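You operate a simulated robot arm through the tools that you are given. There is no shell and no other tool.

You are at the controls of a simulated robot arm. One attempt, no reset.

TASK
Rinse the purple toothbrush handle, dry it and stand it on the charger.
Fine: tap off; dry it with the blue cloth while it stands in the brush holder's other cup; cloth back where it lay; never wet on the charger.

Only the result counts: the job must be done as asked and must still hold three seconds after the hand-in. Knocking over, shifting, dropping, spilling or breaking anything else fails it. Flat cloth is picked up by pressing the open fingertips on it (5 to 10 N) and closing them slowly along it; thin cloth reads only 2 to 8 mm in the jaws.

THE ROBOT
A 7-joint arm with a fingered hand, fixed in place. Base frame: the origin is on the floor under the middle of its stand, x ahead of it, y to its left, z up. Units: mm, rad, N and s.
With the tool pointing down near the work surface it reaches from about 360 to 840 mm from the base axis. Its first joint turns from -2.007 to 2.007 rad. Payload 5 kg.
The tool frame sits at the grasp point between the pads (the TCP): z along the fingers, y along the line on which they close. The tips reach 32 mm beyond it. The gripper opens to 160 mm; its body begins 89 mm behind the TCP. The gripper is a hand of 4 fingers: y runs from the thumb to the fingers, the wrist lies at [0, 0, -267] in the tool frame, and closing takes about 1.5 s.
Orientation is that of the tool frame in the base frame, as a unit quaternion [x, y, z, w]. With the fingers straight down and closing along the base's y, the tool's x points along the base's -x, its y along +y and its z along -z.

THE INTERFACE
- The arm moves only by the tool arm_command. Its argument "rows" is a list that holds one entry, the list of rows, each a list of 6 numbers: the shift along the base's x, y, z in mm, then the turn, a rotation vector about the base's x, y, z in rad. In form: [[[x, y, z, ax, ay, az], ...]]. A call has 1 to 20 rows; each row shifts and turns the commanded pose from where the row before left it. "hand" is the opening in per cent of the stroke, from 0 (shut) to 100 (fully open), set as the call begins (left out, the last holds). Each row takes 0.2 s and may step no farther than 50 mm and 0.15 rad from the row before; otherwise, or with a gripper value out of range, the whole call is refused. Where a pose cannot be reached the arm comes as near as it can. A force on the tool above 70 N (or 10 N above the force at the start of the call, whichever is more), or a blocked arm, ends the call early, and 0.2 s more pass. The fingers move at their own pace (about 108 mm/s each) and stop on an object; they squeeze with about 22 N. The grip force told is the motor's: it shows also when the fingers shut on nothing. Time passes only in rows, and 0.2 s behind the last, so rows that do not move let the fingers close. The reply holds the time, the measured pose of the TCP, the force on the tool along the base axes, the opening and the grip force, in the units named above and with some noise, with the torque about the TCP (base axes, N m) and any sound that the robot's microphone picked up, and new pictures: "show" is both (left out), scene, wrist or none.
- Cameras (640 x 400 px; columns grow to the right, rows downward): "scene" is fixed at [400.2, -498.7, 1499.5]; the picture's right is [0.99, -0.10, 0.00], its down [-0.04, -0.41, -0.91] and it looks along [0.09, 0.91, -0.41] (base axes); focal length 342 px, centre (320, 200). "wrist" rides on the gripper at [80, -4, -114] in the tool frame; the picture's right is [0.05, 1.00, 0.00], its down [-0.82, 0.04, -0.58] and it looks along [-0.58, 0.03, 0.82] (tool axes); focal length 265 px, centre (320, 200). There is no depth. A picture from a camera that has moved, and an enlarged one, comes with that camera's place and axes in the base frame and with its lens.
- lift_body(by): slides the trunk up (or, below 0, down) by that many mm; the arm rides with it, the base frame stays. It gives what a move gives, with no picture.
- move_fingers(finger1, finger2, finger3, thumb_bend): sets how far each is bent, from 0 (flat) to 1 (curled in); at 0.3 the hand is open as for a grip, at 0.7 the pads meet at the TCP. One left out holds its place. A second passes; each finger stops where it meets its share of the squeeze, and holds until it gets a number again. A gripper value or a shape takes the hand back. It gives what a move gives, with no picture; readings hold the bend of each and the force on the fingers (four entries, about 0 where the hand has none), thumb and palm.
- set_grasp(shape): the hand has 4 fingers and takes this shape, open, in about a second: jaw (thumb against the fingers, like two jaws); tri (thumb and two fingers); tip (a fingertip pinch); poke (one finger out to press); point (the index stretched); flat (the hand flat); cup (the hand cupped); fist (a fist). The gripper value then closes the fingers along that shape, each until it touches; the sizes above hold for jaw. It gives what a move gives, with no picture.
- zoom(camera, box): a new picture of the part [left, top, right, bottom] of that camera's present view, enlarged. No time passes.
- hand_in(): hands the job in; it is judged then, once.

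Nothing tells you positions but the pictures and the camera data. Unless the task says otherwise, let go and move clear before handing in.

The tools are called after "Call:" as a command line: name --argument value ..., lists and objects as JSON in quotes. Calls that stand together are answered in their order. arm_command: Moves the arm, as the interface text tells. Its arguments: {"type":"object","properties":{"rows":{"type":"array"},"hand":{"type":"number"},"show":{"type":"string","enum":["both","scene","wrist","none"]}},"required":["rows"]} The other tools are called the same way: lift_body (by) moves the trunk up or down; set_grasp (shape) gives the hand a shape; move_fingers (finger1, finger2, finger3, thumb_bend) moves the fingers one by one; zoom (camera, box) takes an enlarged picture of a part of a camera's view; hand_in () hands the job in.

At the start:

```text
time_s: 0.0
tool_pos: [482.0, 229.1, 1370.6]
tool_rot: [0.0, 1.0, 0.0, 0.0]
ft_force: [0.2, -0.1, -0.4]
torque: [-0.01, 0.0, 0.0]
grip_width: 159.8
grip_force: 0.0
shape: jaw
bend: [0.3, 0.3, 0.3, 0.3]
finger forces: [0.1, 0.1, 0.0, 0.0, 0.0, 0.0]
trunk travel left (down, up): [-925.0, 65.0]
```

scene: 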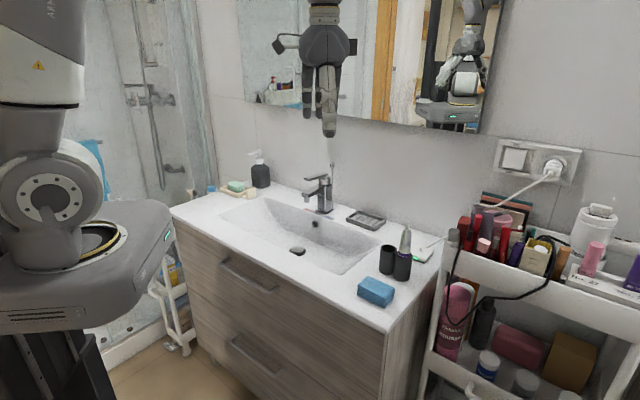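
wrist: 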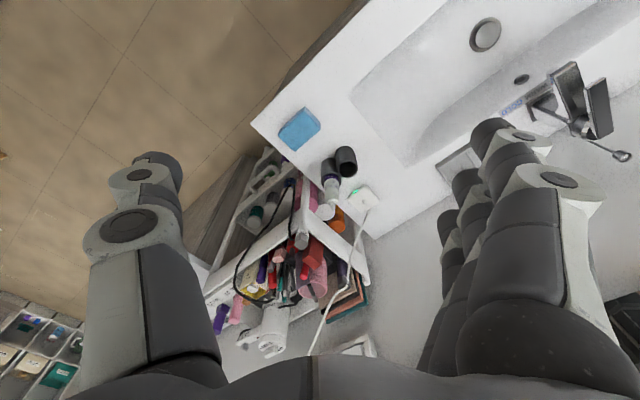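

I see a sink with a tap, a brush holder with two cups (one holding a toothbrush handle), a blue folded cloth, and a charger at the right with a green light. I'll zoom in on these before moving anything.

Call:
zoom --camera "scene" --box '[340, 200, 460, 320]'

Call:
zoom --camera "scene" --box '[240, 140, 400, 270]'

Call:
zoom --camera "wrist" --box '[240, 80, 420, 240]'

Call:
zoom --camera "wrist" --box '[440, 0, 640, 180]'

```text
3.33 times, centred on (400, 260) of scene
camera zoom: at [400.2, -498.7, 1499.5], right [0.99, -0.1, 0.0], down [-0.04, -0.41, -0.91], along [0.09, 0.91, -0.41], focal length 1139 px, centre (53, 0)
```

zoom: 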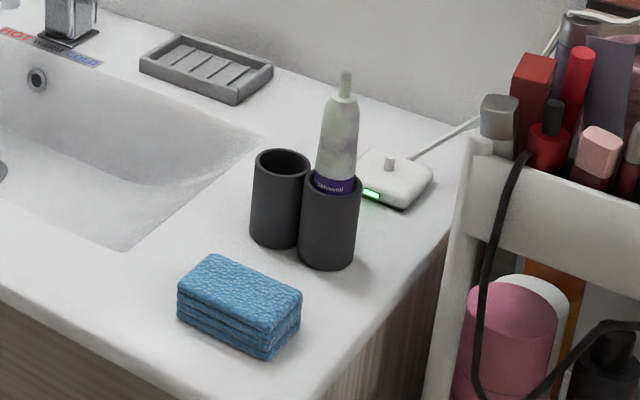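

```text
3.08 times, centred on (320, 205) of scene
camera zoom: at [400.2, -498.7, 1499.5], right [0.99, -0.1, 0.0], down [-0.04, -0.41, -0.91], along [0.09, 0.91, -0.41], focal length 1052 px, centre (320, 185)
```

zoom: 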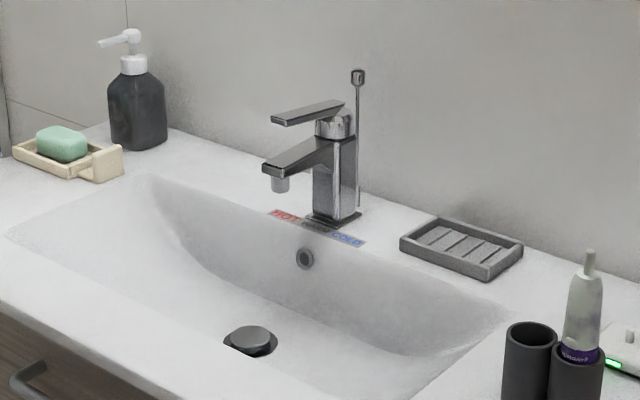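

```text
2.50 times, centred on (330, 160) of wrist
camera zoom: at [401.5, 225.7, 1485.1], right [-0.05, 1.0, 0.0], down [0.82, 0.04, 0.58], along [0.58, 0.03, -0.82], focal length 664 px, centre (295, 300)
```

zoom: 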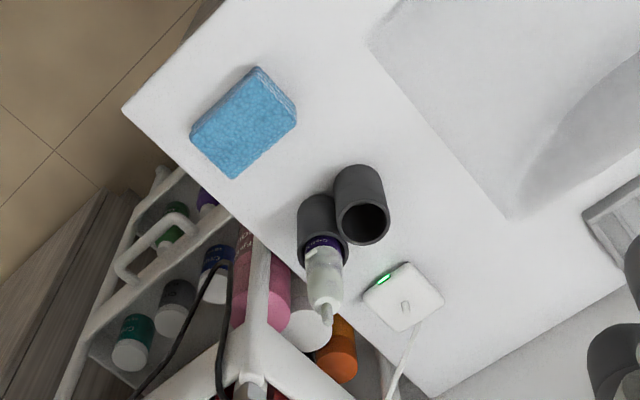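

```text
2.22 times, centred on (540, 90) of wrist
camera zoom: at [401.5, 225.7, 1485.1], right [-0.05, 1.0, 0.0], down [0.82, 0.04, 0.58], along [0.58, 0.03, -0.82], focal length 590 px, centre (-169, 444)
```

zoom: 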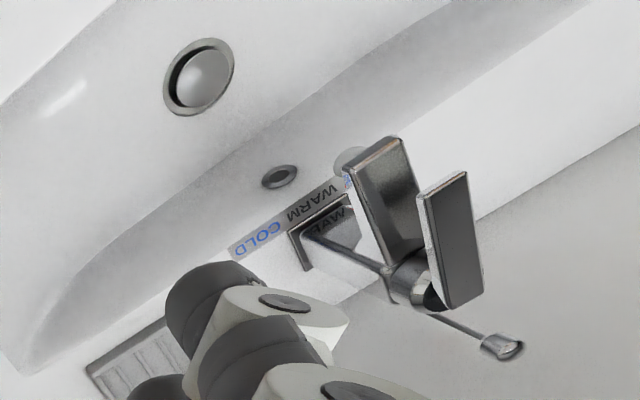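

The counter top works out at about z≈897, running diagonally at roughly 45° to the base axes. The brush cups are near (703,262) and (675,297), the charger peg is near (796,359), the cloth is near (609,191) and the tap outlet is near (464,624,990). I'll move the wrist camera in for a closer look at the tap.

Call:
arm_command --rows '[[[-45, 45, -20, 0, 0, 0], [-45, 45, -20, 0, 0, 0], [-30, 48, -20, 0, 0, 0], [-20, 48, -20, 0, 0, 0], [-20, 48, -20, 0, 0, 0], [0, 48, -20, 0, 0, 0]]]' --show "both"

```text
refused: row 1 steps farther than a row can; nothing moved
```

Nothing moved, because the 50 mm limit applies to the combined step. I'll resend the same move toward the tap in smaller steps.

Call:
arm_command --rows '[[[-32, 32, -10, 0, 0, 0], [-32, 32, -10, 0, 0, 0], [-32, 32, -10, 0, 0, 0], [-32, 32, -10, 0, 0, 0], [-20, 40, -10, 0, 0, 0], [-10, 45, -10, 0, 0, 0], [0, 45, -10, 0, 0, 0], [0, 45, -10, 0, 0, 0], [0, 20, -10, 0, 0, 0]]]' --show "both"

```text
time_s: 2.0
tool_pos: [323.1, 552.7, 1280.5]
tool_rot: [0.001, 1.0, -0.001, 0.0]
ft_force: [-0.4, 0.4, -0.1]
torque: [0.02, -0.01, 0.01]
grip_width: 159.8
grip_force: 0.0
shape: jaw
bend: [0.3, 0.3, 0.3, 0.3]
finger forces: [0.0, 0.0, 0.0, 0.0, 0.0, 0.0]
trunk travel left (down, up): [-925.0, 65.0]
camera wrist: at [243.1, 549.3, 1395.7], right [-0.05, 1.0, 0.0], down [0.82, 0.04, 0.58], along [0.58, 0.03, -0.82], focal length 265 px, centre (320, 200)
```

scene: 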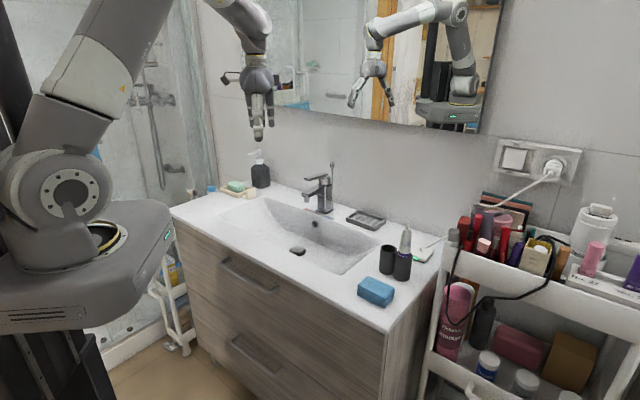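
wrist: 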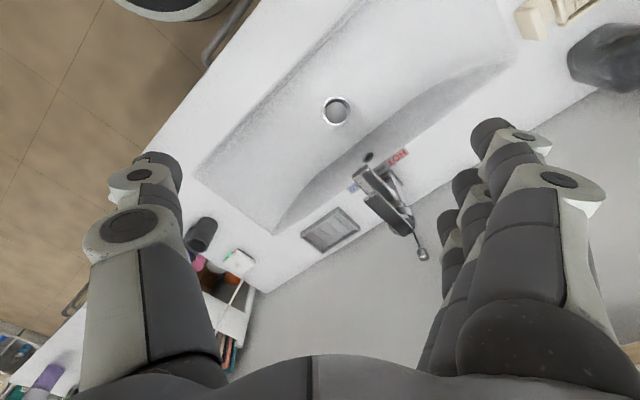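

Call:
zoom --camera "wrist" --box '[310, 110, 470, 270]'

Call:
zoom --camera "scene" --box '[280, 150, 360, 230]'

Call:
zoom --camera "scene" --box '[375, 220, 455, 290]'

```text
2.50 times, centred on (390, 190) of wrist
camera zoom: at [243.1, 549.3, 1395.7], right [-0.05, 1.0, 0.0], down [0.82, 0.04, 0.58], along [0.58, 0.03, -0.82], focal length 664 px, centre (145, 225)
```

zoom: 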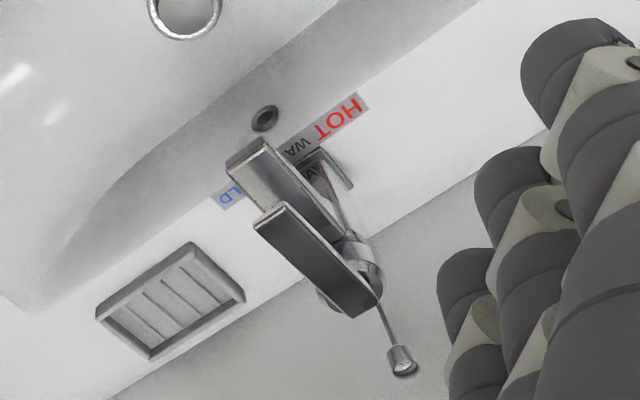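

```text
5.00 times, centred on (320, 190) of scene
camera zoom: at [400.2, -498.7, 1499.5], right [0.99, -0.1, 0.0], down [-0.04, -0.41, -0.91], along [0.09, 0.91, -0.41], focal length 1709 px, centre (320, 250)
```

zoom: 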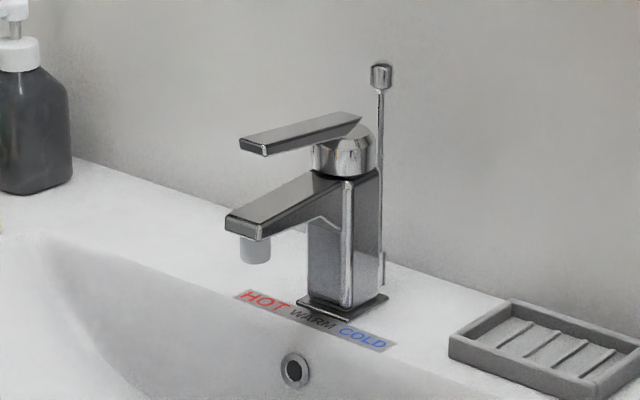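

```text
5.71 times, centred on (415, 255) of scene
camera zoom: at [400.2, -498.7, 1499.5], right [0.99, -0.1, 0.0], down [-0.04, -0.41, -0.91], along [0.09, 0.91, -0.41], focal length 1953 px, centre (-223, -114)
```

zoom: 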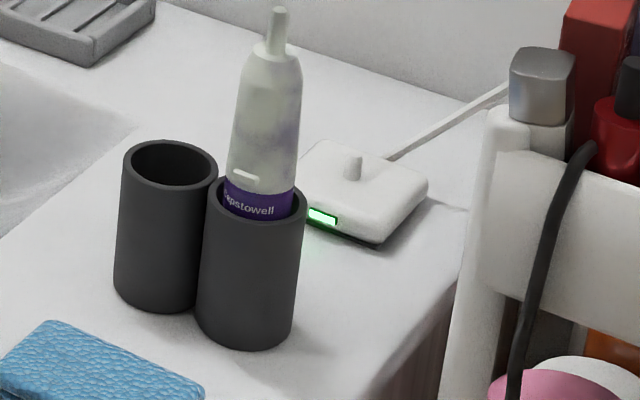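

The handle is smeared with white residue over purple, with a purple "epstowell" band at its base. The tap is a lever mixer whose lever tip is near (466,634,1067) and points toward the room. I'll turn the hand so it closes across the lever and move above it to localise it more accurately.

Call:
arm_command --rows '[[[25, 14, -8, 0, 0, 0.14], [25, 14, -8, 0, 0, 0.14], [25, 14, -8, 0, 0, 0.14], [25, 14, -8, 0, 0, 0.14], [20, 14, -8, 0, 0, 0.14], [12, 14, -10, 0, 0, 0.12], [0, 0, 0, 0, 0, 0]]]' --show "both"

```text
time_s: 3.6
tool_pos: [455.2, 636.7, 1231.9]
tool_rot: [-0.399, 0.917, 0.0, 0.0]
ft_force: [-0.1, 0.4, 0.5]
torque: [0.05, 0.04, -0.01]
grip_width: 159.7
grip_force: 0.1
shape: jaw
bend: [0.3, 0.3, 0.3, 0.3]
finger forces: [0.0, 0.1, 0.0, 0.1, 0.0, 0.0]
trunk travel left (down, up): [-925.0, 65.0]
camera wrist: at [402.8, 574.7, 1345.9], right [-0.77, 0.64, 0.0], down [0.53, 0.62, 0.58], along [0.37, 0.44, -0.82], focal length 265 px, centre (320, 200)
```

scene: 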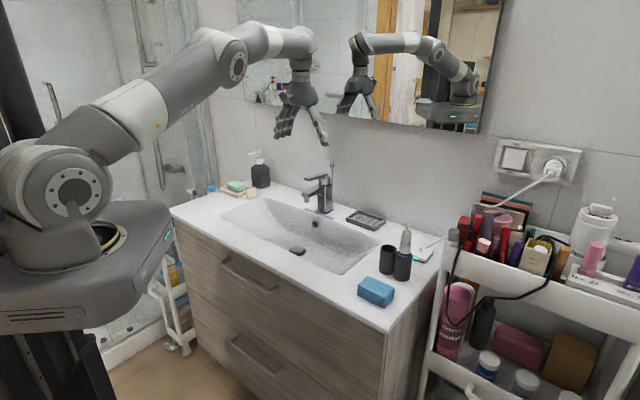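
wrist: 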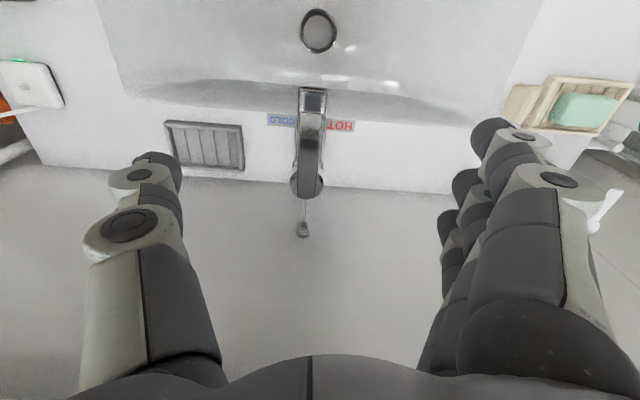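

Call:
zoom --camera "wrist" --box '[260, 70, 370, 240]'

Call:
zoom --camera "wrist" --box '[0, 40, 100, 140]'

```text
2.35 times, centred on (315, 155) of wrist
camera zoom: at [402.8, 574.7, 1345.9], right [-0.77, 0.64, 0.0], down [0.53, 0.62, 0.58], along [0.37, 0.44, -0.82], focal length 624 px, centre (332, 306)
```

zoom: 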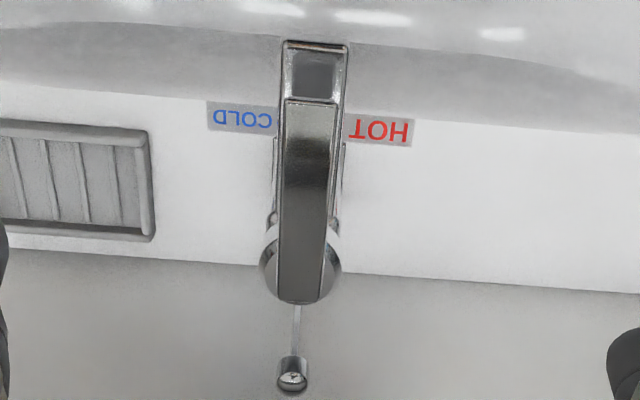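

```text
4.00 times, centred on (50, 90) of wrist
camera zoom: at [402.8, 574.7, 1345.9], right [-0.77, 0.64, 0.0], down [0.53, 0.62, 0.58], along [0.37, 0.44, -0.82], focal length 1062 px, centre (1400, 640)
```

zoom: 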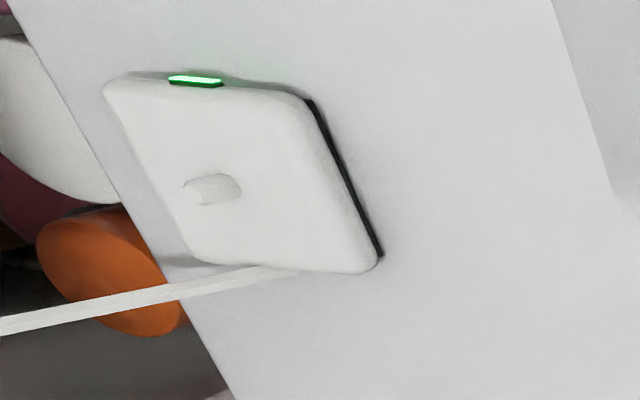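

The vanity sits at 45° to the base axes, and the lever runs from its tip at about (464,634) back to (547,718), roughly 25 mm wide. I'll lower the hand so the fingers straddle the lever tip.

Call:
arm_command --rows '[[[10, 4, -30, 0, 0, -0.035], [8, 3, -40, 0, 0, 0], [0, 0, -40, 0, 0, 0], [0, 0, -30, 0, 0, 0], [0, 0, -26, 0, 0, 0], [0, 0, 0, 0, 0, 0]]]' --hand 50 --show "both"

```text
time_s: 5.0
tool_pos: [473.0, 642.2, 1066.2]
tool_rot: [-0.382, 0.924, 0.0, 0.0]
ft_force: [-0.1, 0.3, 0.2]
torque: [-0.03, -0.02, 0.03]
grip_width: 80.9
grip_force: 0.1
shape: jaw
bend: [0.72, 0.72, 0.72, 0.7]
finger forces: [0.1, 0.0, 0.0, 0.0, 0.0, 0.0]
trunk travel left (down, up): [-925.0, 65.0]
camera wrist: at [419.6, 583.7, 1179.7], right [-0.74, 0.67, 0.0], down [0.55, 0.61, 0.58], along [0.39, 0.43, -0.82], focal length 265 px, centre (320, 200)
```

scene: 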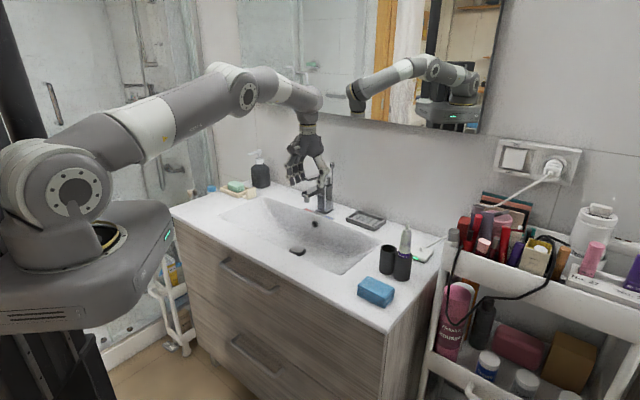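
wrist: 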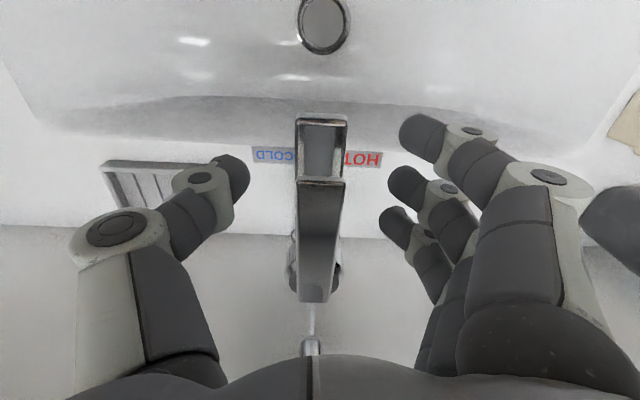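

The fingers straddle the lever tip and nothing is touching yet. I'll close gently on it.

Call:
arm_command --rows '[[[0, 0, 0, 0, 0, 0], [0, 0, 0, 0, 0, 0], [0, 0, 0, 0, 0, 0], [0, 0, 0, 0, 0, 0], [0, 0, 0, 0, 0, 0]]]' --hand 8 --show "wrist"

```text
time_s: 6.2
tool_pos: [474.4, 642.9, 1064.4]
tool_rot: [-0.382, 0.924, -0.001, 0.001]
ft_force: [0.4, 0.0, -0.6]
torque: [-0.06, 0.02, 0.02]
grip_width: 13.6
grip_force: 0.1
shape: jaw
bend: [0.71, 0.71, 0.71, 0.7]
finger forces: [0.0, 0.0, 0.4, 0.1, 0.4, 0.0]
trunk travel left (down, up): [-925.0, 65.0]
camera wrist: at [419.8, 584.0, 1179.7], right [-0.74, 0.67, 0.0], down [0.55, 0.61, 0.58], along [0.39, 0.43, -0.82], focal length 265 px, centre (320, 200)
```

wrist: 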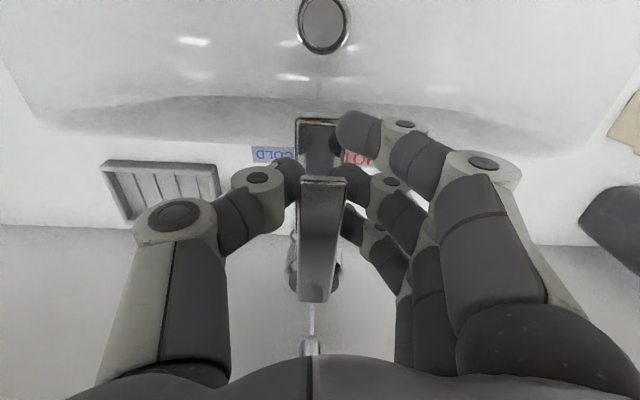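

Call:
zoom --camera "wrist" --box '[240, 90, 420, 260]'

Call:
zoom --camera "scene" --box '[270, 120, 370, 220]'

```text
2.35 times, centred on (330, 175) of wrist
camera zoom: at [419.8, 584.0, 1179.7], right [-0.74, 0.67, 0.0], down [0.55, 0.61, 0.58], along [0.39, 0.43, -0.82], focal length 624 px, centre (296, 259)
```

zoom: 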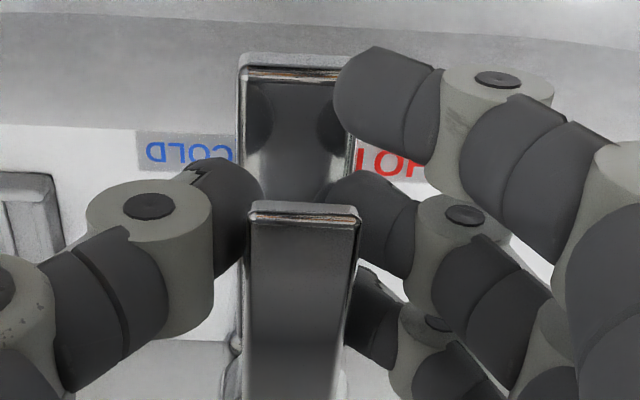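

```text
4.00 times, centred on (320, 170) of scene
camera zoom: at [400.2, -498.7, 1499.5], right [0.99, -0.1, 0.0], down [-0.04, -0.41, -0.91], along [0.09, 0.91, -0.41], focal length 1367 px, centre (320, 320)
```

zoom: 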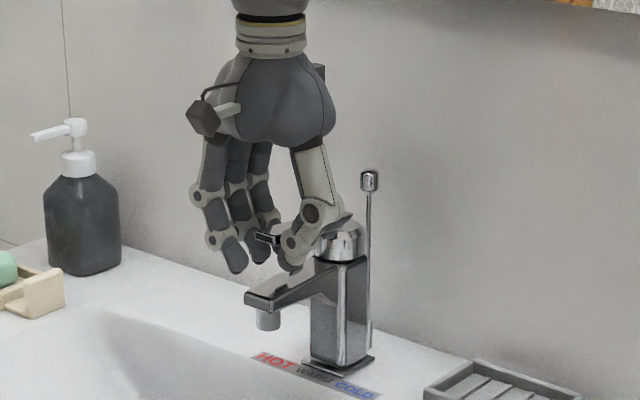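

The fingertips have hooked in under and beside the lever, which suits lifting. I'll raise slowly and watch force and sound.

Call:
arm_command --rows '[[[0, 0, 5, 0, 0, 0], [0, 0, 5, 0, 0, 0], [0, 0, 5, 0, 0, 0], [0, 0, 5, 0, 0, 0]]]' --show "both"

```text
time_s: 7.2
tool_pos: [472.7, 643.3, 1083.4]
tool_rot: [-0.382, 0.924, 0.001, 0.0]
ft_force: [-0.5, -0.5, -1.6]
torque: [-0.04, 0.01, 0.01]
grip_width: 13.3
grip_force: 0.0
shape: jaw
bend: [0.71, 0.71, 0.71, 0.7]
finger forces: [0.0, 0.0, 1.1, 0.1, 0.1, 0.0]
trunk travel left (down, up): [-925.0, 65.0]
camera wrist: at [420.0, 584.2, 1199.3], right [-0.74, 0.67, 0.0], down [0.55, 0.61, 0.58], along [0.39, 0.43, -0.82], focal length 265 px, centre (320, 200)
```

scene: 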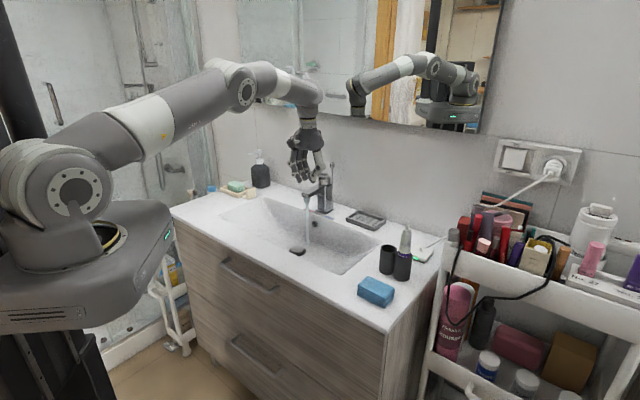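
wrist: 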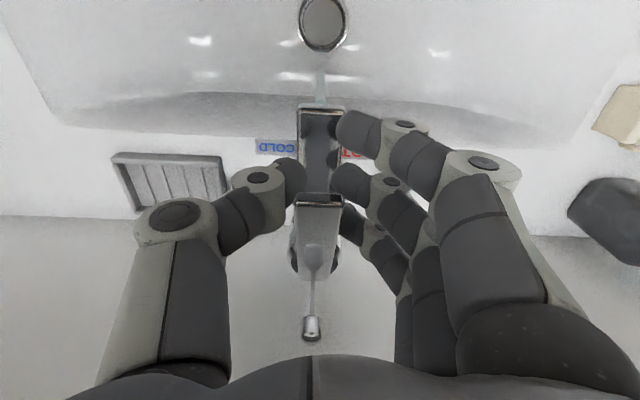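

Water is running. I'll look at the stream and check whether the flow is enough.

Call:
zoom --camera "scene" --box '[260, 150, 360, 260]'

Call:
zoom --camera "wrist" --box '[250, 0, 400, 200]'

```text
3.64 times, centred on (310, 205) of scene
camera zoom: at [400.2, -498.7, 1499.5], right [0.99, -0.1, 0.0], down [-0.04, -0.41, -0.91], along [0.09, 0.91, -0.41], focal length 1243 px, centre (356, 182)
```

zoom: 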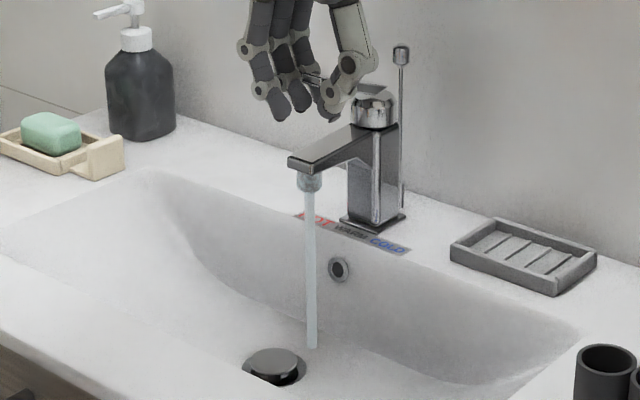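

```text
2.00 times, centred on (325, 100) of wrist
camera zoom: at [420.0, 584.2, 1199.3], right [-0.74, 0.67, 0.0], down [0.55, 0.61, 0.58], along [0.39, 0.43, -0.82], focal length 531 px, centre (310, 400)
```

zoom: 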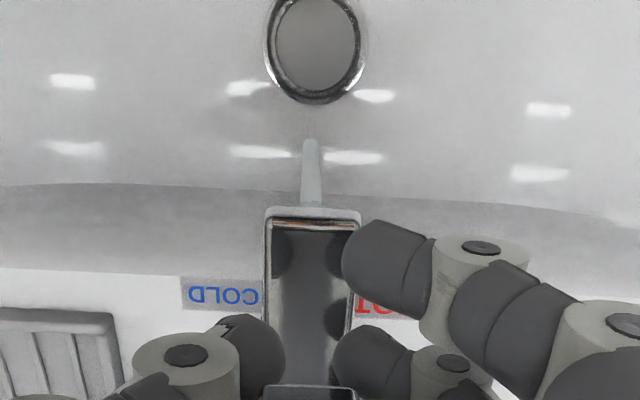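

The stream is falling near (464,629) from z≈988 down to the basin. I'll release the lever and rise clear.

Call:
arm_command --rows '[[[0, 0, 0, 0, 0, 0], [0, 0, 0, 0, 0, 0], [0, 0, 0, 0, 0, 0], [0, 0, 0, 0, 0, 0], [0, 0, 30, 0, 0, 0], [0, 0, 40, 0, 0, 0], [0, 0, 40, 0, 0, 0], [0, 0, 40, 0, 0, 0]]]' --hand 70 --show "both"

```text
time_s: 9.0
tool_pos: [468.9, 642.9, 1233.3]
tool_rot: [-0.382, 0.924, 0.0, 0.0]
ft_force: [0.4, 0.2, -0.6]
torque: [-0.03, -0.04, 0.02]
grip_width: 111.4
grip_force: 0.0
shape: jaw
bend: [0.67, 0.67, 0.67, 0.63]
finger forces: [0.0, 0.1, 0.1, 0.0, 0.0, 0.0]
out of reach, approached as far as the arm can: row 8
trunk travel left (down, up): [-925.0, 65.0]
camera wrist: at [415.4, 583.6, 1349.5], right [-0.74, 0.67, 0.0], down [0.55, 0.61, 0.58], along [0.39, 0.43, -0.82], focal length 265 px, centre (320, 200)
```

scene: 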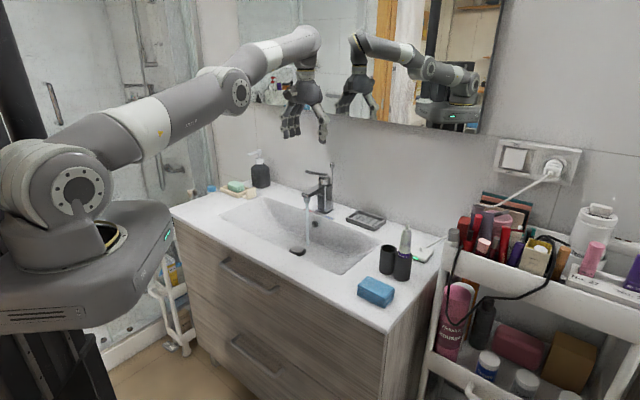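
wrist: 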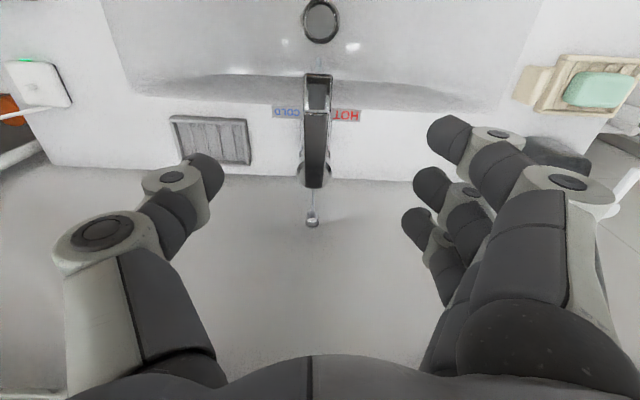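

I can reach everything needed, though the high, far poses are near the arm's limit. Next I'll go above the toothbrush handle with the hand turned 90°, so it closes toward the wall and stays clear of the trolley items on the right.

Call:
arm_command --rows '[[[21, -34.5, -3, 0, 0, -0.142], [21, -34.5, -3, 0, 0, -0.142], [21, -34.5, -3, 0, 0, -0.143], [21, -34.5, -3, 0, 0, -0.143], [21, -34.5, -3, 0, 0, -0.143], [21, -34.5, -3, 0, 0, -0.143], [21, -34.5, -3, 0, 0, -0.143], [21, -34.5, -3, 0, 0, -0.143], [21, -34.5, -3, 0, 0, -0.143], [21, -34.5, -3, 0, 0, -0.143], [21, -34.5, -3, 0, 0, -0.143], [0, 0, 0, 0, 0, 0]]]' --show "both"

```text
time_s: 11.6
tool_pos: [753.2, 321.3, 1218.5]
tool_rot: [0.384, 0.923, 0.0, 0.0]
ft_force: [0.2, 0.1, 0.5]
torque: [-0.04, 0.02, -0.01]
grip_width: 111.8
grip_force: 0.1
shape: jaw
bend: [0.67, 0.67, 0.67, 0.63]
finger forces: [0.0, 0.0, 0.1, 0.0, 0.0, 0.0]
out of reach, approached as far as the arm can: row 1, 2, 3, 4, 5, 6, 7, 8
trunk travel left (down, up): [-925.0, 65.0]
camera wrist: at [692.9, 375.2, 1333.8], right [0.67, 0.74, 0.0], down [0.61, -0.55, 0.58], along [0.43, -0.39, -0.82], focal length 265 px, centre (320, 200)
```

scene: 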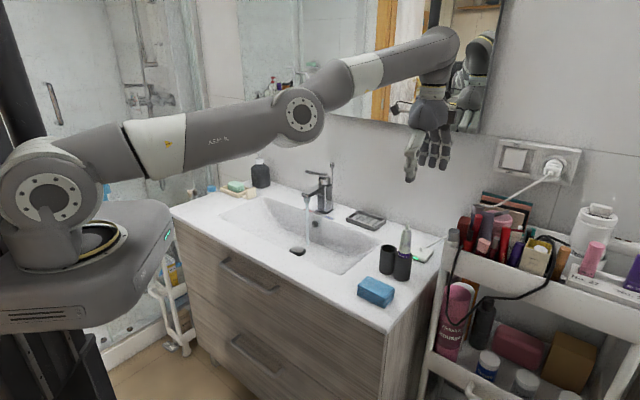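
wrist: 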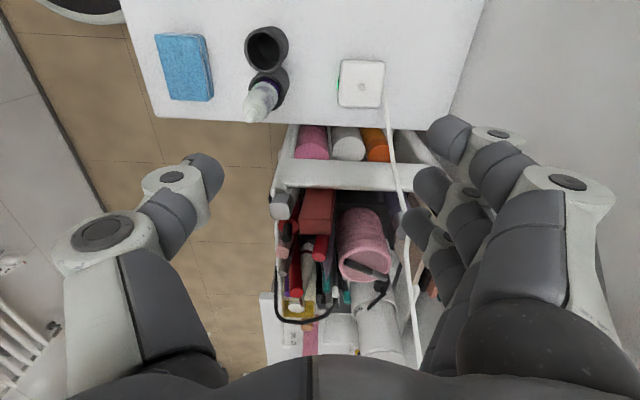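

I have a clear top view of cloth, cups and charger. I'll zoom for accurate positions.

Call:
zoom --camera "wrist" --box '[220, 20, 320, 130]'

Call:
zoom --camera "wrist" --box '[310, 40, 410, 140]'

Call:
zoom --camera "wrist" --box '[130, 10, 240, 120]'

Call:
zoom --camera "wrist" --box '[250, 120, 450, 330]'

```text
3.64 times, centred on (270, 75) of wrist
camera zoom: at [692.9, 375.2, 1333.8], right [0.67, 0.74, 0.0], down [0.61, -0.55, 0.58], along [0.43, -0.39, -0.82], focal length 965 px, centre (502, 654)
```

zoom: 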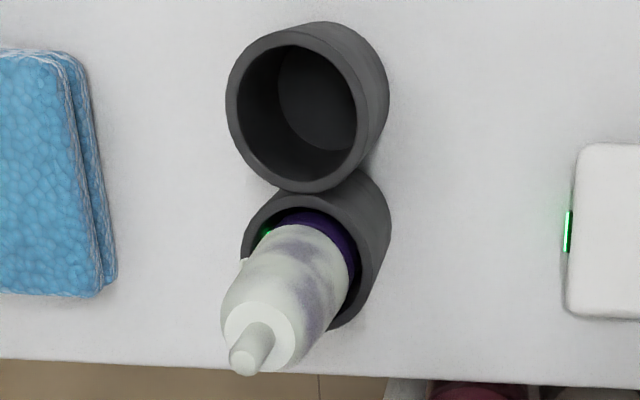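

```text
4.00 times, centred on (360, 90) of wrist
camera zoom: at [692.9, 375.2, 1333.8], right [0.67, 0.74, 0.0], down [0.61, -0.55, 0.58], along [0.43, -0.39, -0.82], focal length 1062 px, centre (160, 640)
```

zoom: 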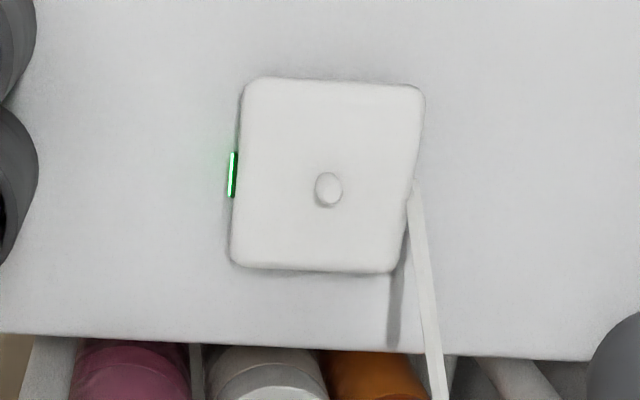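

```text
3.64 times, centred on (185, 65) of wrist
camera zoom: at [692.9, 375.2, 1333.8], right [0.67, 0.74, 0.0], down [0.61, -0.55, 0.58], along [0.43, -0.39, -0.82], focal length 965 px, centre (811, 691)
```

zoom: 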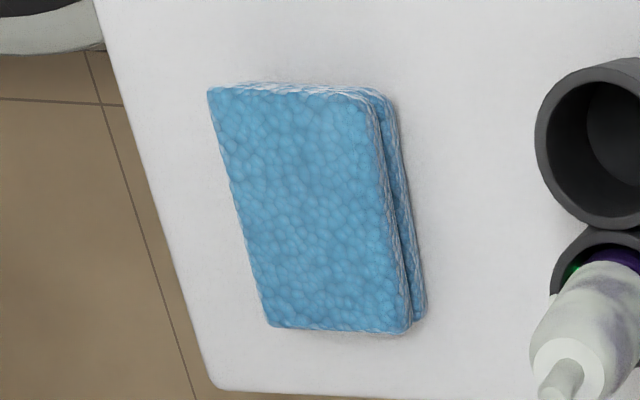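

```text
1.90 times, centred on (350, 225) of wrist
camera zoom: at [692.9, 375.2, 1333.8], right [0.67, 0.74, 0.0], down [0.61, -0.55, 0.58], along [0.43, -0.39, -0.82], focal length 506 px, centre (263, 152)
```

zoom: 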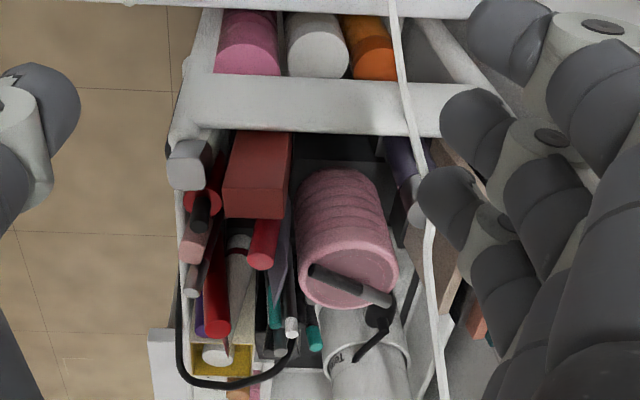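

Refined positions: handle upright at (709,269) with its top at z≈1080, empty cup at (676,302), charger peg at (797,362), cloth centre at (614,195) with its top at z≈933. I'll move above the handle now.

Call:
arm_command --rows '[[[-15, -17.5, -25, 0, 0, 0], [-15, -17.5, -25, 0, 0, 0], [-14.2, -17.3, -25, 0, 0, 0], [0, 0, -12, 0, 0, 0], [0, 0, 0, 0, 0, 0]]]' --show "both"

```text
time_s: 12.8
tool_pos: [776.2, 297.1, 1144.4]
tool_rot: [0.383, 0.924, -0.002, -0.002]
ft_force: [-0.6, 0.2, 0.2]
torque: [-0.02, 0.0, 0.0]
grip_width: 111.7
grip_force: 0.0
shape: jaw
bend: [0.67, 0.67, 0.67, 0.63]
finger forces: [0.0, 0.0, 0.0, 0.1, 0.0, 0.0]
out of reach, approached as far as the arm can: row 1, 2, 3
trunk travel left (down, up): [-925.0, 65.0]
camera wrist: at [716.5, 351.3, 1259.7], right [0.67, 0.74, 0.0], down [0.61, -0.55, 0.58], along [0.43, -0.39, -0.82], focal length 265 px, centre (320, 200)
```

scene: 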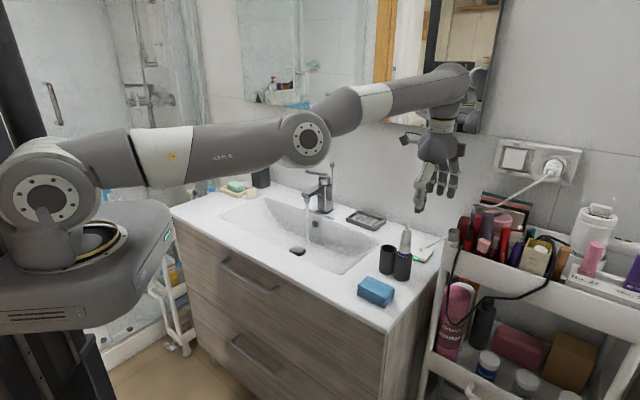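
wrist: 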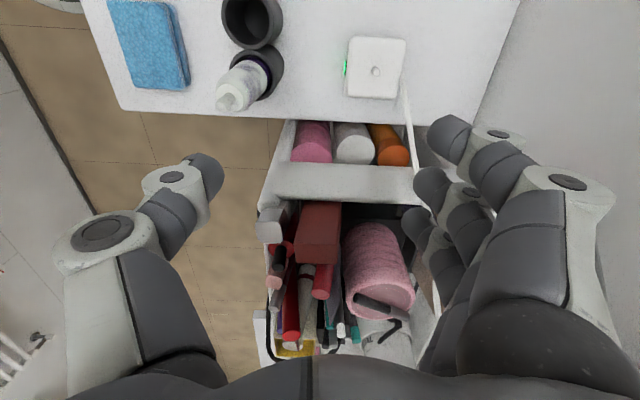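

The measured pose is drifting away from what I commanded, and some rows were reported out of reach. I'll send hold rows to see whether it settles and where the commanded pose really is.

Call:
arm_command --rows '[[[0, 0, 0, 0, 0, 0], [0, 0, 0, 0, 0, 0], [0, 0, 0, 0, 0, 0]]]' --show "none"

```text
time_s: 13.6
tool_pos: [776.2, 297.9, 1144.3]
tool_rot: [0.384, 0.923, -0.001, -0.001]
ft_force: [-0.2, -0.4, 0.1]
torque: [0.0, 0.0, 0.0]
grip_width: 111.7
grip_force: 0.0
shape: jaw
bend: [0.67, 0.67, 0.67, 0.63]
finger forces: [0.1, 0.0, 0.0, 0.0, 0.1, 0.0]
trunk travel left (down, up): [-925.0, 65.0]
```

Call:
arm_command --rows '[[[-20, -9, 0, 0, 0, 0], [0, 0, 0, 0, 0, 0]]]' --show "none"

```text
time_s: 14.2
tool_pos: [775.6, 295.9, 1148.5]
tool_rot: [0.384, 0.923, -0.001, -0.001]
ft_force: [0.0, 0.9, 0.0]
torque: [-0.01, -0.02, 0.01]
grip_width: 111.7
grip_force: 0.1
shape: jaw
bend: [0.67, 0.67, 0.67, 0.63]
finger forces: [0.0, 0.0, 0.0, 0.1, 0.0, 0.0]
out of reach, approached as far as the arm can: row 1
trunk travel left (down, up): [-925.0, 65.0]
```

The arm is stretched straight, at its singularity, so it can't easily come inward. I'll try larger pulls inward and downward to unbend the elbow, keeping clear of everything.

Call:
arm_command --rows '[[[-45, -17, 0, 0, 0, 0], [-45, -17, 0, 0, 0, 0], [0, 0, 0, 0, 0, 0]]]' --show "none"

```text
time_s: 15.0
tool_pos: [775.1, 297.4, 1151.0]
tool_rot: [0.384, 0.923, -0.001, -0.001]
ft_force: [0.1, 0.2, 0.1]
torque: [-0.01, -0.02, 0.05]
grip_width: 111.7
grip_force: 0.2
shape: jaw
bend: [0.67, 0.67, 0.67, 0.63]
finger forces: [0.0, 0.1, 0.0, 0.1, 0.0, 0.1]
out of reach, approached as far as the arm can: row 1, 2
trunk travel left (down, up): [-925.0, 65.0]
```

Call:
arm_command --rows '[[[0, 0, 0, 0, 0, 0.15], [-20, -10, 0, 0, 0, 0.15], [-30, -15, 0, 0, 0, 0.15], [0, 0, 0, 0, 0, 0]]]' --show "scene"

```text
time_s: 16.0
tool_pos: [776.0, 292.4, 1158.2]
tool_rot: [0.167, 0.986, -0.001, -0.001]
ft_force: [-0.6, -0.2, 0.2]
torque: [0.01, 0.01, 0.01]
grip_width: 111.8
grip_force: 0.1
shape: jaw
bend: [0.67, 0.67, 0.67, 0.63]
finger forces: [0.0, 0.0, 0.0, 0.0, 0.1, 0.0]
out of reach, approached as far as the arm can: row 2, 3
trunk travel left (down, up): [-925.0, 65.0]
```

scene: 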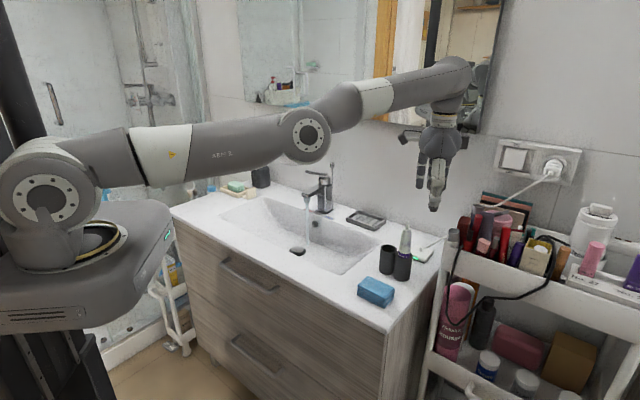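

The elbow has gone straight. Moving sideways to open space over the counter and then downward should put bend back into it.

Call:
arm_command --rows '[[[-14, 30, 0, 0, 0, 0], [-14, 30, 0, 0, 0, 0], [-14, 30, 0, 0, 0, 0], [-14, 30, 0, 0, 0, 0], [-12, -6, -40, 0, 0, 0], [-12, -6, -40, 0, 0, 0], [0, 0, 0, 0, 0, 0]]]' --show "scene"

```text
time_s: 17.6
tool_pos: [690.3, 401.9, 1078.2]
tool_rot: [0.168, 0.986, 0.001, 0.0]
ft_force: [-1.0, -1.6, 0.5]
torque: [-0.02, 0.06, -0.03]
grip_width: 111.7
grip_force: 0.1
shape: jaw
bend: [0.67, 0.67, 0.67, 0.63]
finger forces: [0.1, 0.1, 0.0, 0.1, 0.0, 0.0]
out of reach, approached as far as the arm can: row 4
trunk travel left (down, up): [-925.0, 65.0]
```

scene: 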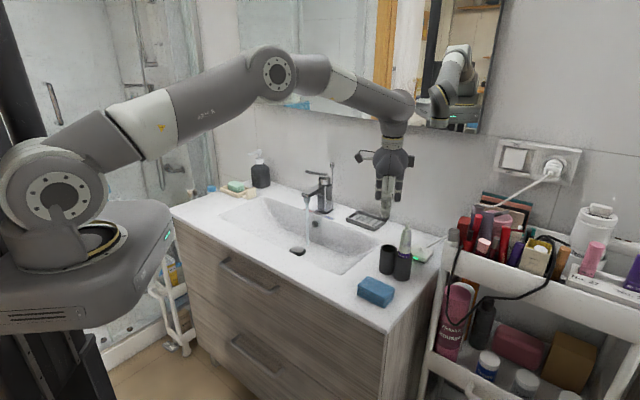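

The elbow is bent again and tracking is exact. I'll go up slightly and over to the handle, restoring the hand's orientation.

Call:
arm_command --rows '[[[0, -8, 25, 0, 0, -0.112], [3, -25, 25, 0, 0, -0.112], [5, -35, 0, 0, 0, -0.112], [5, -35, 0, 0, 0, -0.1126], [6, -30, 0, 0, 0, 0], [0, 0, 0, 0, 0, 0]]]' --show "both"

```text
time_s: 19.0
tool_pos: [711.0, 268.7, 1127.4]
tool_rot: [0.382, 0.924, 0.0, 0.0]
ft_force: [0.2, -0.1, 0.0]
torque: [0.01, -0.01, 0.03]
grip_width: 111.7
grip_force: 0.0
shape: jaw
bend: [0.67, 0.67, 0.67, 0.63]
finger forces: [0.2, 0.0, 0.0, 0.0, 0.1, 0.1]
trunk travel left (down, up): [-925.0, 65.0]
camera wrist: at [650.3, 322.9, 1242.0], right [0.67, 0.74, 0.0], down [0.61, -0.55, 0.58], along [0.43, -0.39, -0.82], focal length 265 px, centre (320, 200)
```

scene: 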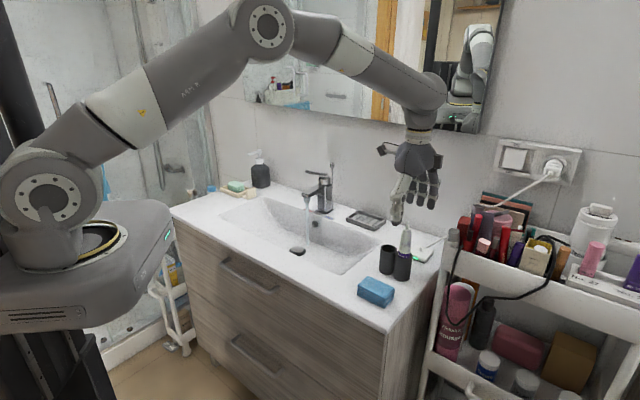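
wrist: 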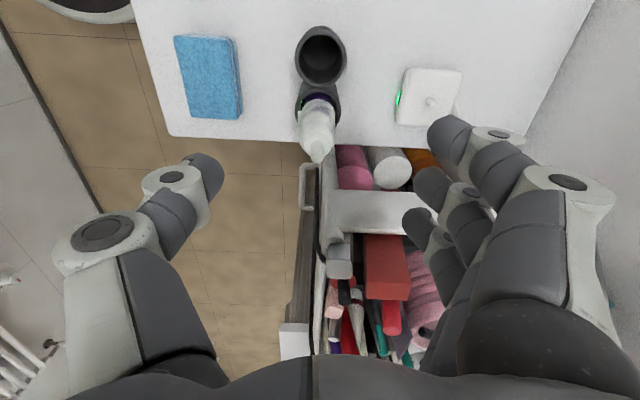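

The handle tip projects to (709,268), directly under the hand. I'll descend around it.

Call:
arm_command --rows '[[[0, 0, -30, 0, 0, 0], [0, 0, -30, 0, 0, 0], [0, 0, -25, 0, 0, 0], [-0.5, -0.5, -21, 0, 0, 0], [0, 0, 0, 0, 0, 0]]]' --show "both"

```text
time_s: 20.2
tool_pos: [710.2, 267.8, 1021.6]
tool_rot: [0.382, 0.924, 0.0, 0.0]
ft_force: [0.0, 0.0, 0.8]
torque: [0.0, 0.02, 0.02]
grip_width: 111.5
grip_force: 0.0
shape: jaw
bend: [0.67, 0.67, 0.67, 0.63]
finger forces: [0.0, 0.0, 0.0, 0.0, 0.1, 0.0]
trunk travel left (down, up): [-925.0, 65.0]
camera wrist: at [650.0, 322.3, 1136.8], right [0.67, 0.74, 0.0], down [0.61, -0.55, 0.58], along [0.43, -0.39, -0.82], focal length 265 px, centre (320, 200)
```

scene: 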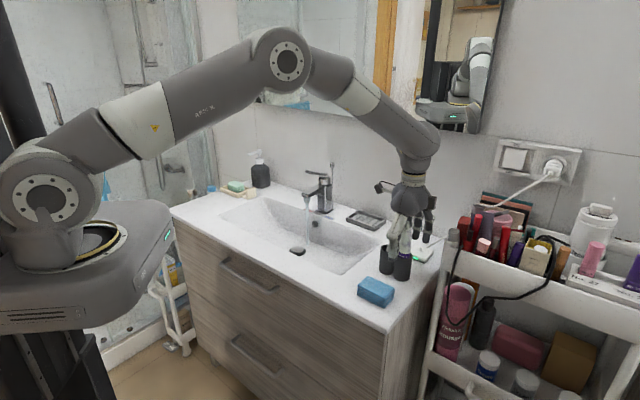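
wrist: 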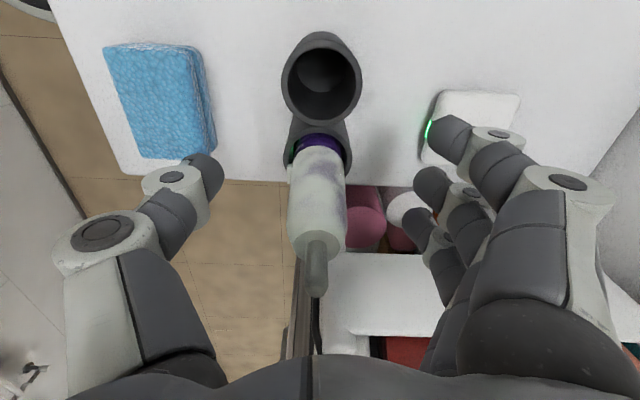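

The handle stands between thumb and fingers with good clearance. I'll close on it.

Call:
arm_command --rows '[[[0, 0, 0, 0, 0, 0], [0, 0, 0, 0, 0, 0], [0, 0, 0, 0, 0, 0], [0, 0, 0, 0, 0, 0], [0, 0, 0, 0, 0, 0], [0, 0, 0, 0, 0, 0]]]' --hand 0 --show "wrist"

```text
time_s: 21.6
tool_pos: [709.1, 267.2, 1023.0]
tool_rot: [0.383, 0.924, -0.001, 0.0]
ft_force: [-1.1, -0.2, 3.3]
torque: [0.04, -0.11, -0.01]
grip_width: 8.2
grip_force: 22.1
shape: jaw
bend: [0.68, 0.71, 0.68, 0.71]
finger forces: [0.0, 14.2, 0.0, 0.0, 14.1, 0.0]
trunk travel left (down, up): [-925.0, 65.0]
camera wrist: at [650.1, 322.0, 1137.2], right [0.67, 0.74, 0.0], down [0.61, -0.55, 0.58], along [0.43, -0.39, -0.82], focal length 265 px, centre (320, 200)
```

wrist: 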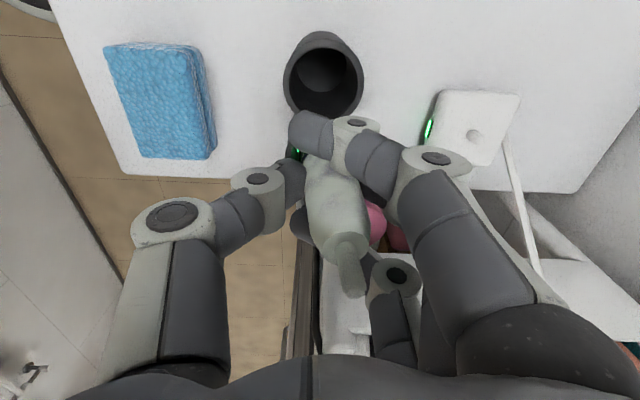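

Call:
zoom --camera "wrist" --box '[230, 80, 450, 310]'

Call:
zoom --camera "scene" --box '[360, 170, 460, 290]'

```text
1.74 times, centred on (340, 195) of wrist
camera zoom: at [650.1, 322.0, 1137.2], right [0.67, 0.74, 0.0], down [0.61, -0.55, 0.58], along [0.43, -0.39, -0.82], focal length 462 px, centre (285, 209)
```

zoom: 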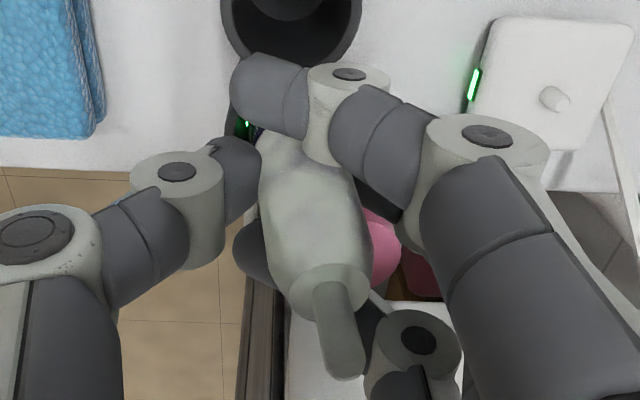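

```text
3.33 times, centred on (410, 230) of scene
camera zoom: at [400.2, -498.7, 1499.5], right [0.99, -0.1, 0.0], down [-0.04, -0.41, -0.91], along [0.09, 0.91, -0.41], focal length 1139 px, centre (20, 100)
```

zoom: 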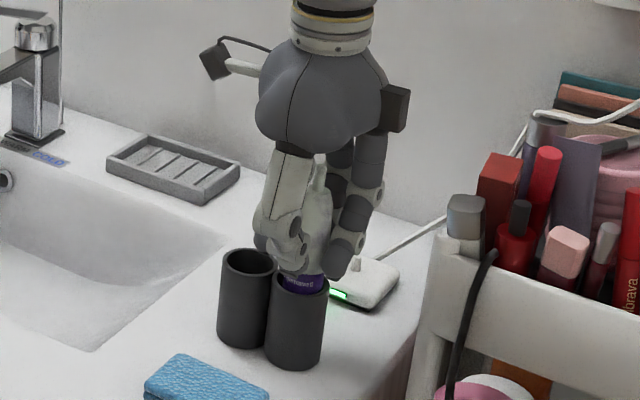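

The handle is gripped, leaning about 6° toward the wall. I'll ease slightly toward the wall to centre it in the cup, then lift slowly while watching force.

Call:
arm_command --rows '[[[2, 2, 3, 0, 0, 0], [1, 1, 6, 0, 0, 0], [0, 0, 10, 0, 0, 0]]]' --show "both"

```text
time_s: 22.4
tool_pos: [712.2, 269.9, 1041.7]
tool_rot: [0.383, 0.924, -0.001, 0.001]
ft_force: [-1.2, -0.8, -1.6]
torque: [-0.03, 0.01, 0.02]
grip_width: 7.7
grip_force: 22.1
shape: jaw
bend: [0.68, 0.71, 0.68, 0.71]
finger forces: [0.0, 13.3, 0.0, 0.0, 13.3, 0.0]
trunk travel left (down, up): [-925.0, 65.0]
camera wrist: at [653.2, 324.4, 1155.1], right [0.67, 0.74, 0.0], down [0.61, -0.55, 0.58], along [0.43, -0.39, -0.82], focal length 265 px, centre (320, 200)
```

scene: 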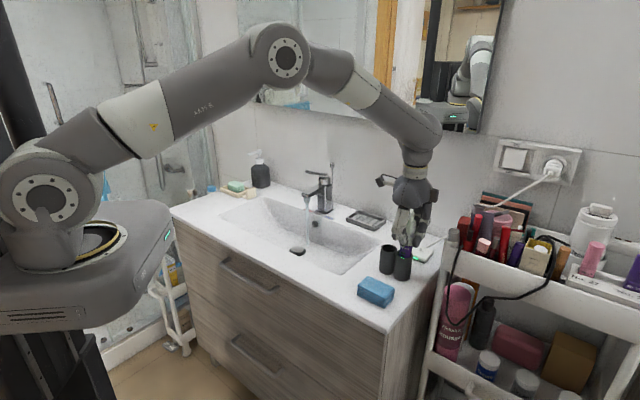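
wrist: 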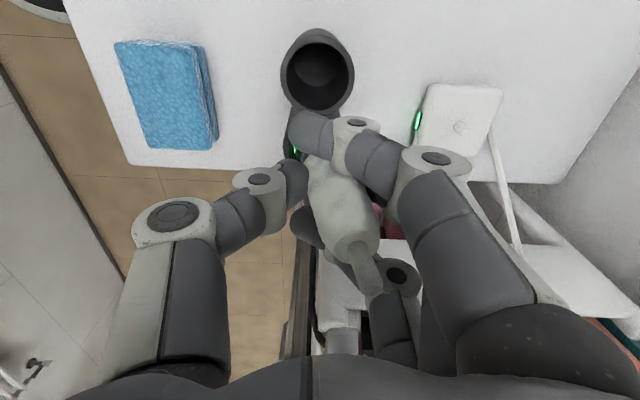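

Call:
zoom --camera "wrist" --box '[230, 80, 450, 310]'

Call:
zoom --camera "scene" --box '[360, 170, 460, 290]'

```text
1.74 times, centred on (340, 195) of wrist
camera zoom: at [653.2, 324.4, 1155.1], right [0.67, 0.74, 0.0], down [0.61, -0.55, 0.58], along [0.43, -0.39, -0.82], focal length 462 px, centre (285, 209)
```

zoom: 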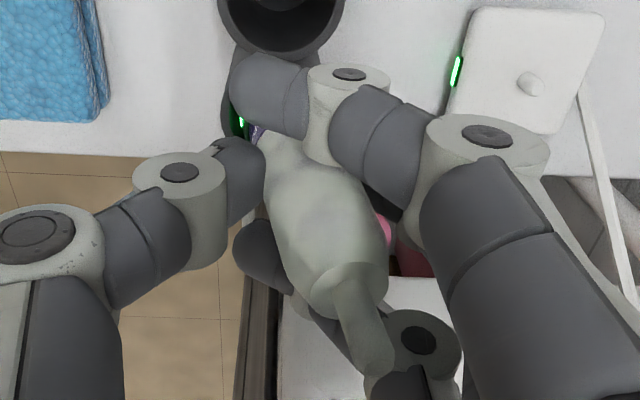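

```text
3.33 times, centred on (410, 230) of scene
camera zoom: at [400.2, -498.7, 1499.5], right [0.99, -0.1, 0.0], down [-0.04, -0.41, -0.91], along [0.09, 0.91, -0.41], focal length 1139 px, centre (20, 100)
```

zoom: 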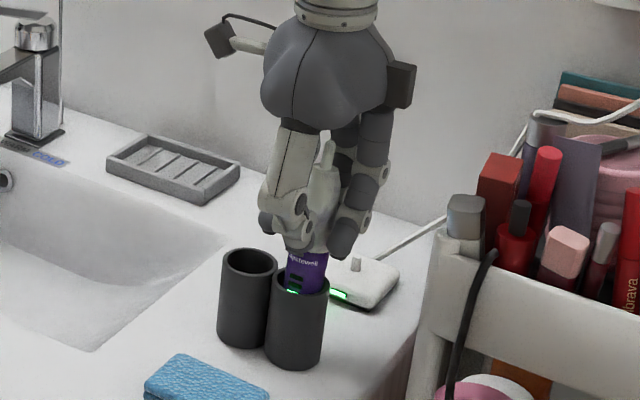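

Pinched from above, the handle swings in the grip and leans. A side grasp with all three fingers stacked along it will hold better, so I'll lower it back into its cup and let go.

Call:
arm_command --rows '[[[0, 0, -8, 0, 0, 0], [-1, -1, -6, 0, 0, 0], [-2, -2, -3, 0, 0, 0], [0, 0, -1.5, 0, 0, 0]]]' --show "none"

```text
time_s: 23.4
tool_pos: [709.5, 267.2, 1022.5]
tool_rot: [0.383, 0.924, 0.001, 0.0]
ft_force: [-0.4, 0.2, 3.3]
torque: [0.11, -0.12, 0.0]
grip_width: 7.9
grip_force: 22.1
shape: jaw
bend: [0.68, 0.71, 0.68, 0.71]
finger forces: [0.0, 14.0, 0.0, 0.0, 13.6, 0.1]
trunk travel left (down, up): [-925.0, 65.0]
```

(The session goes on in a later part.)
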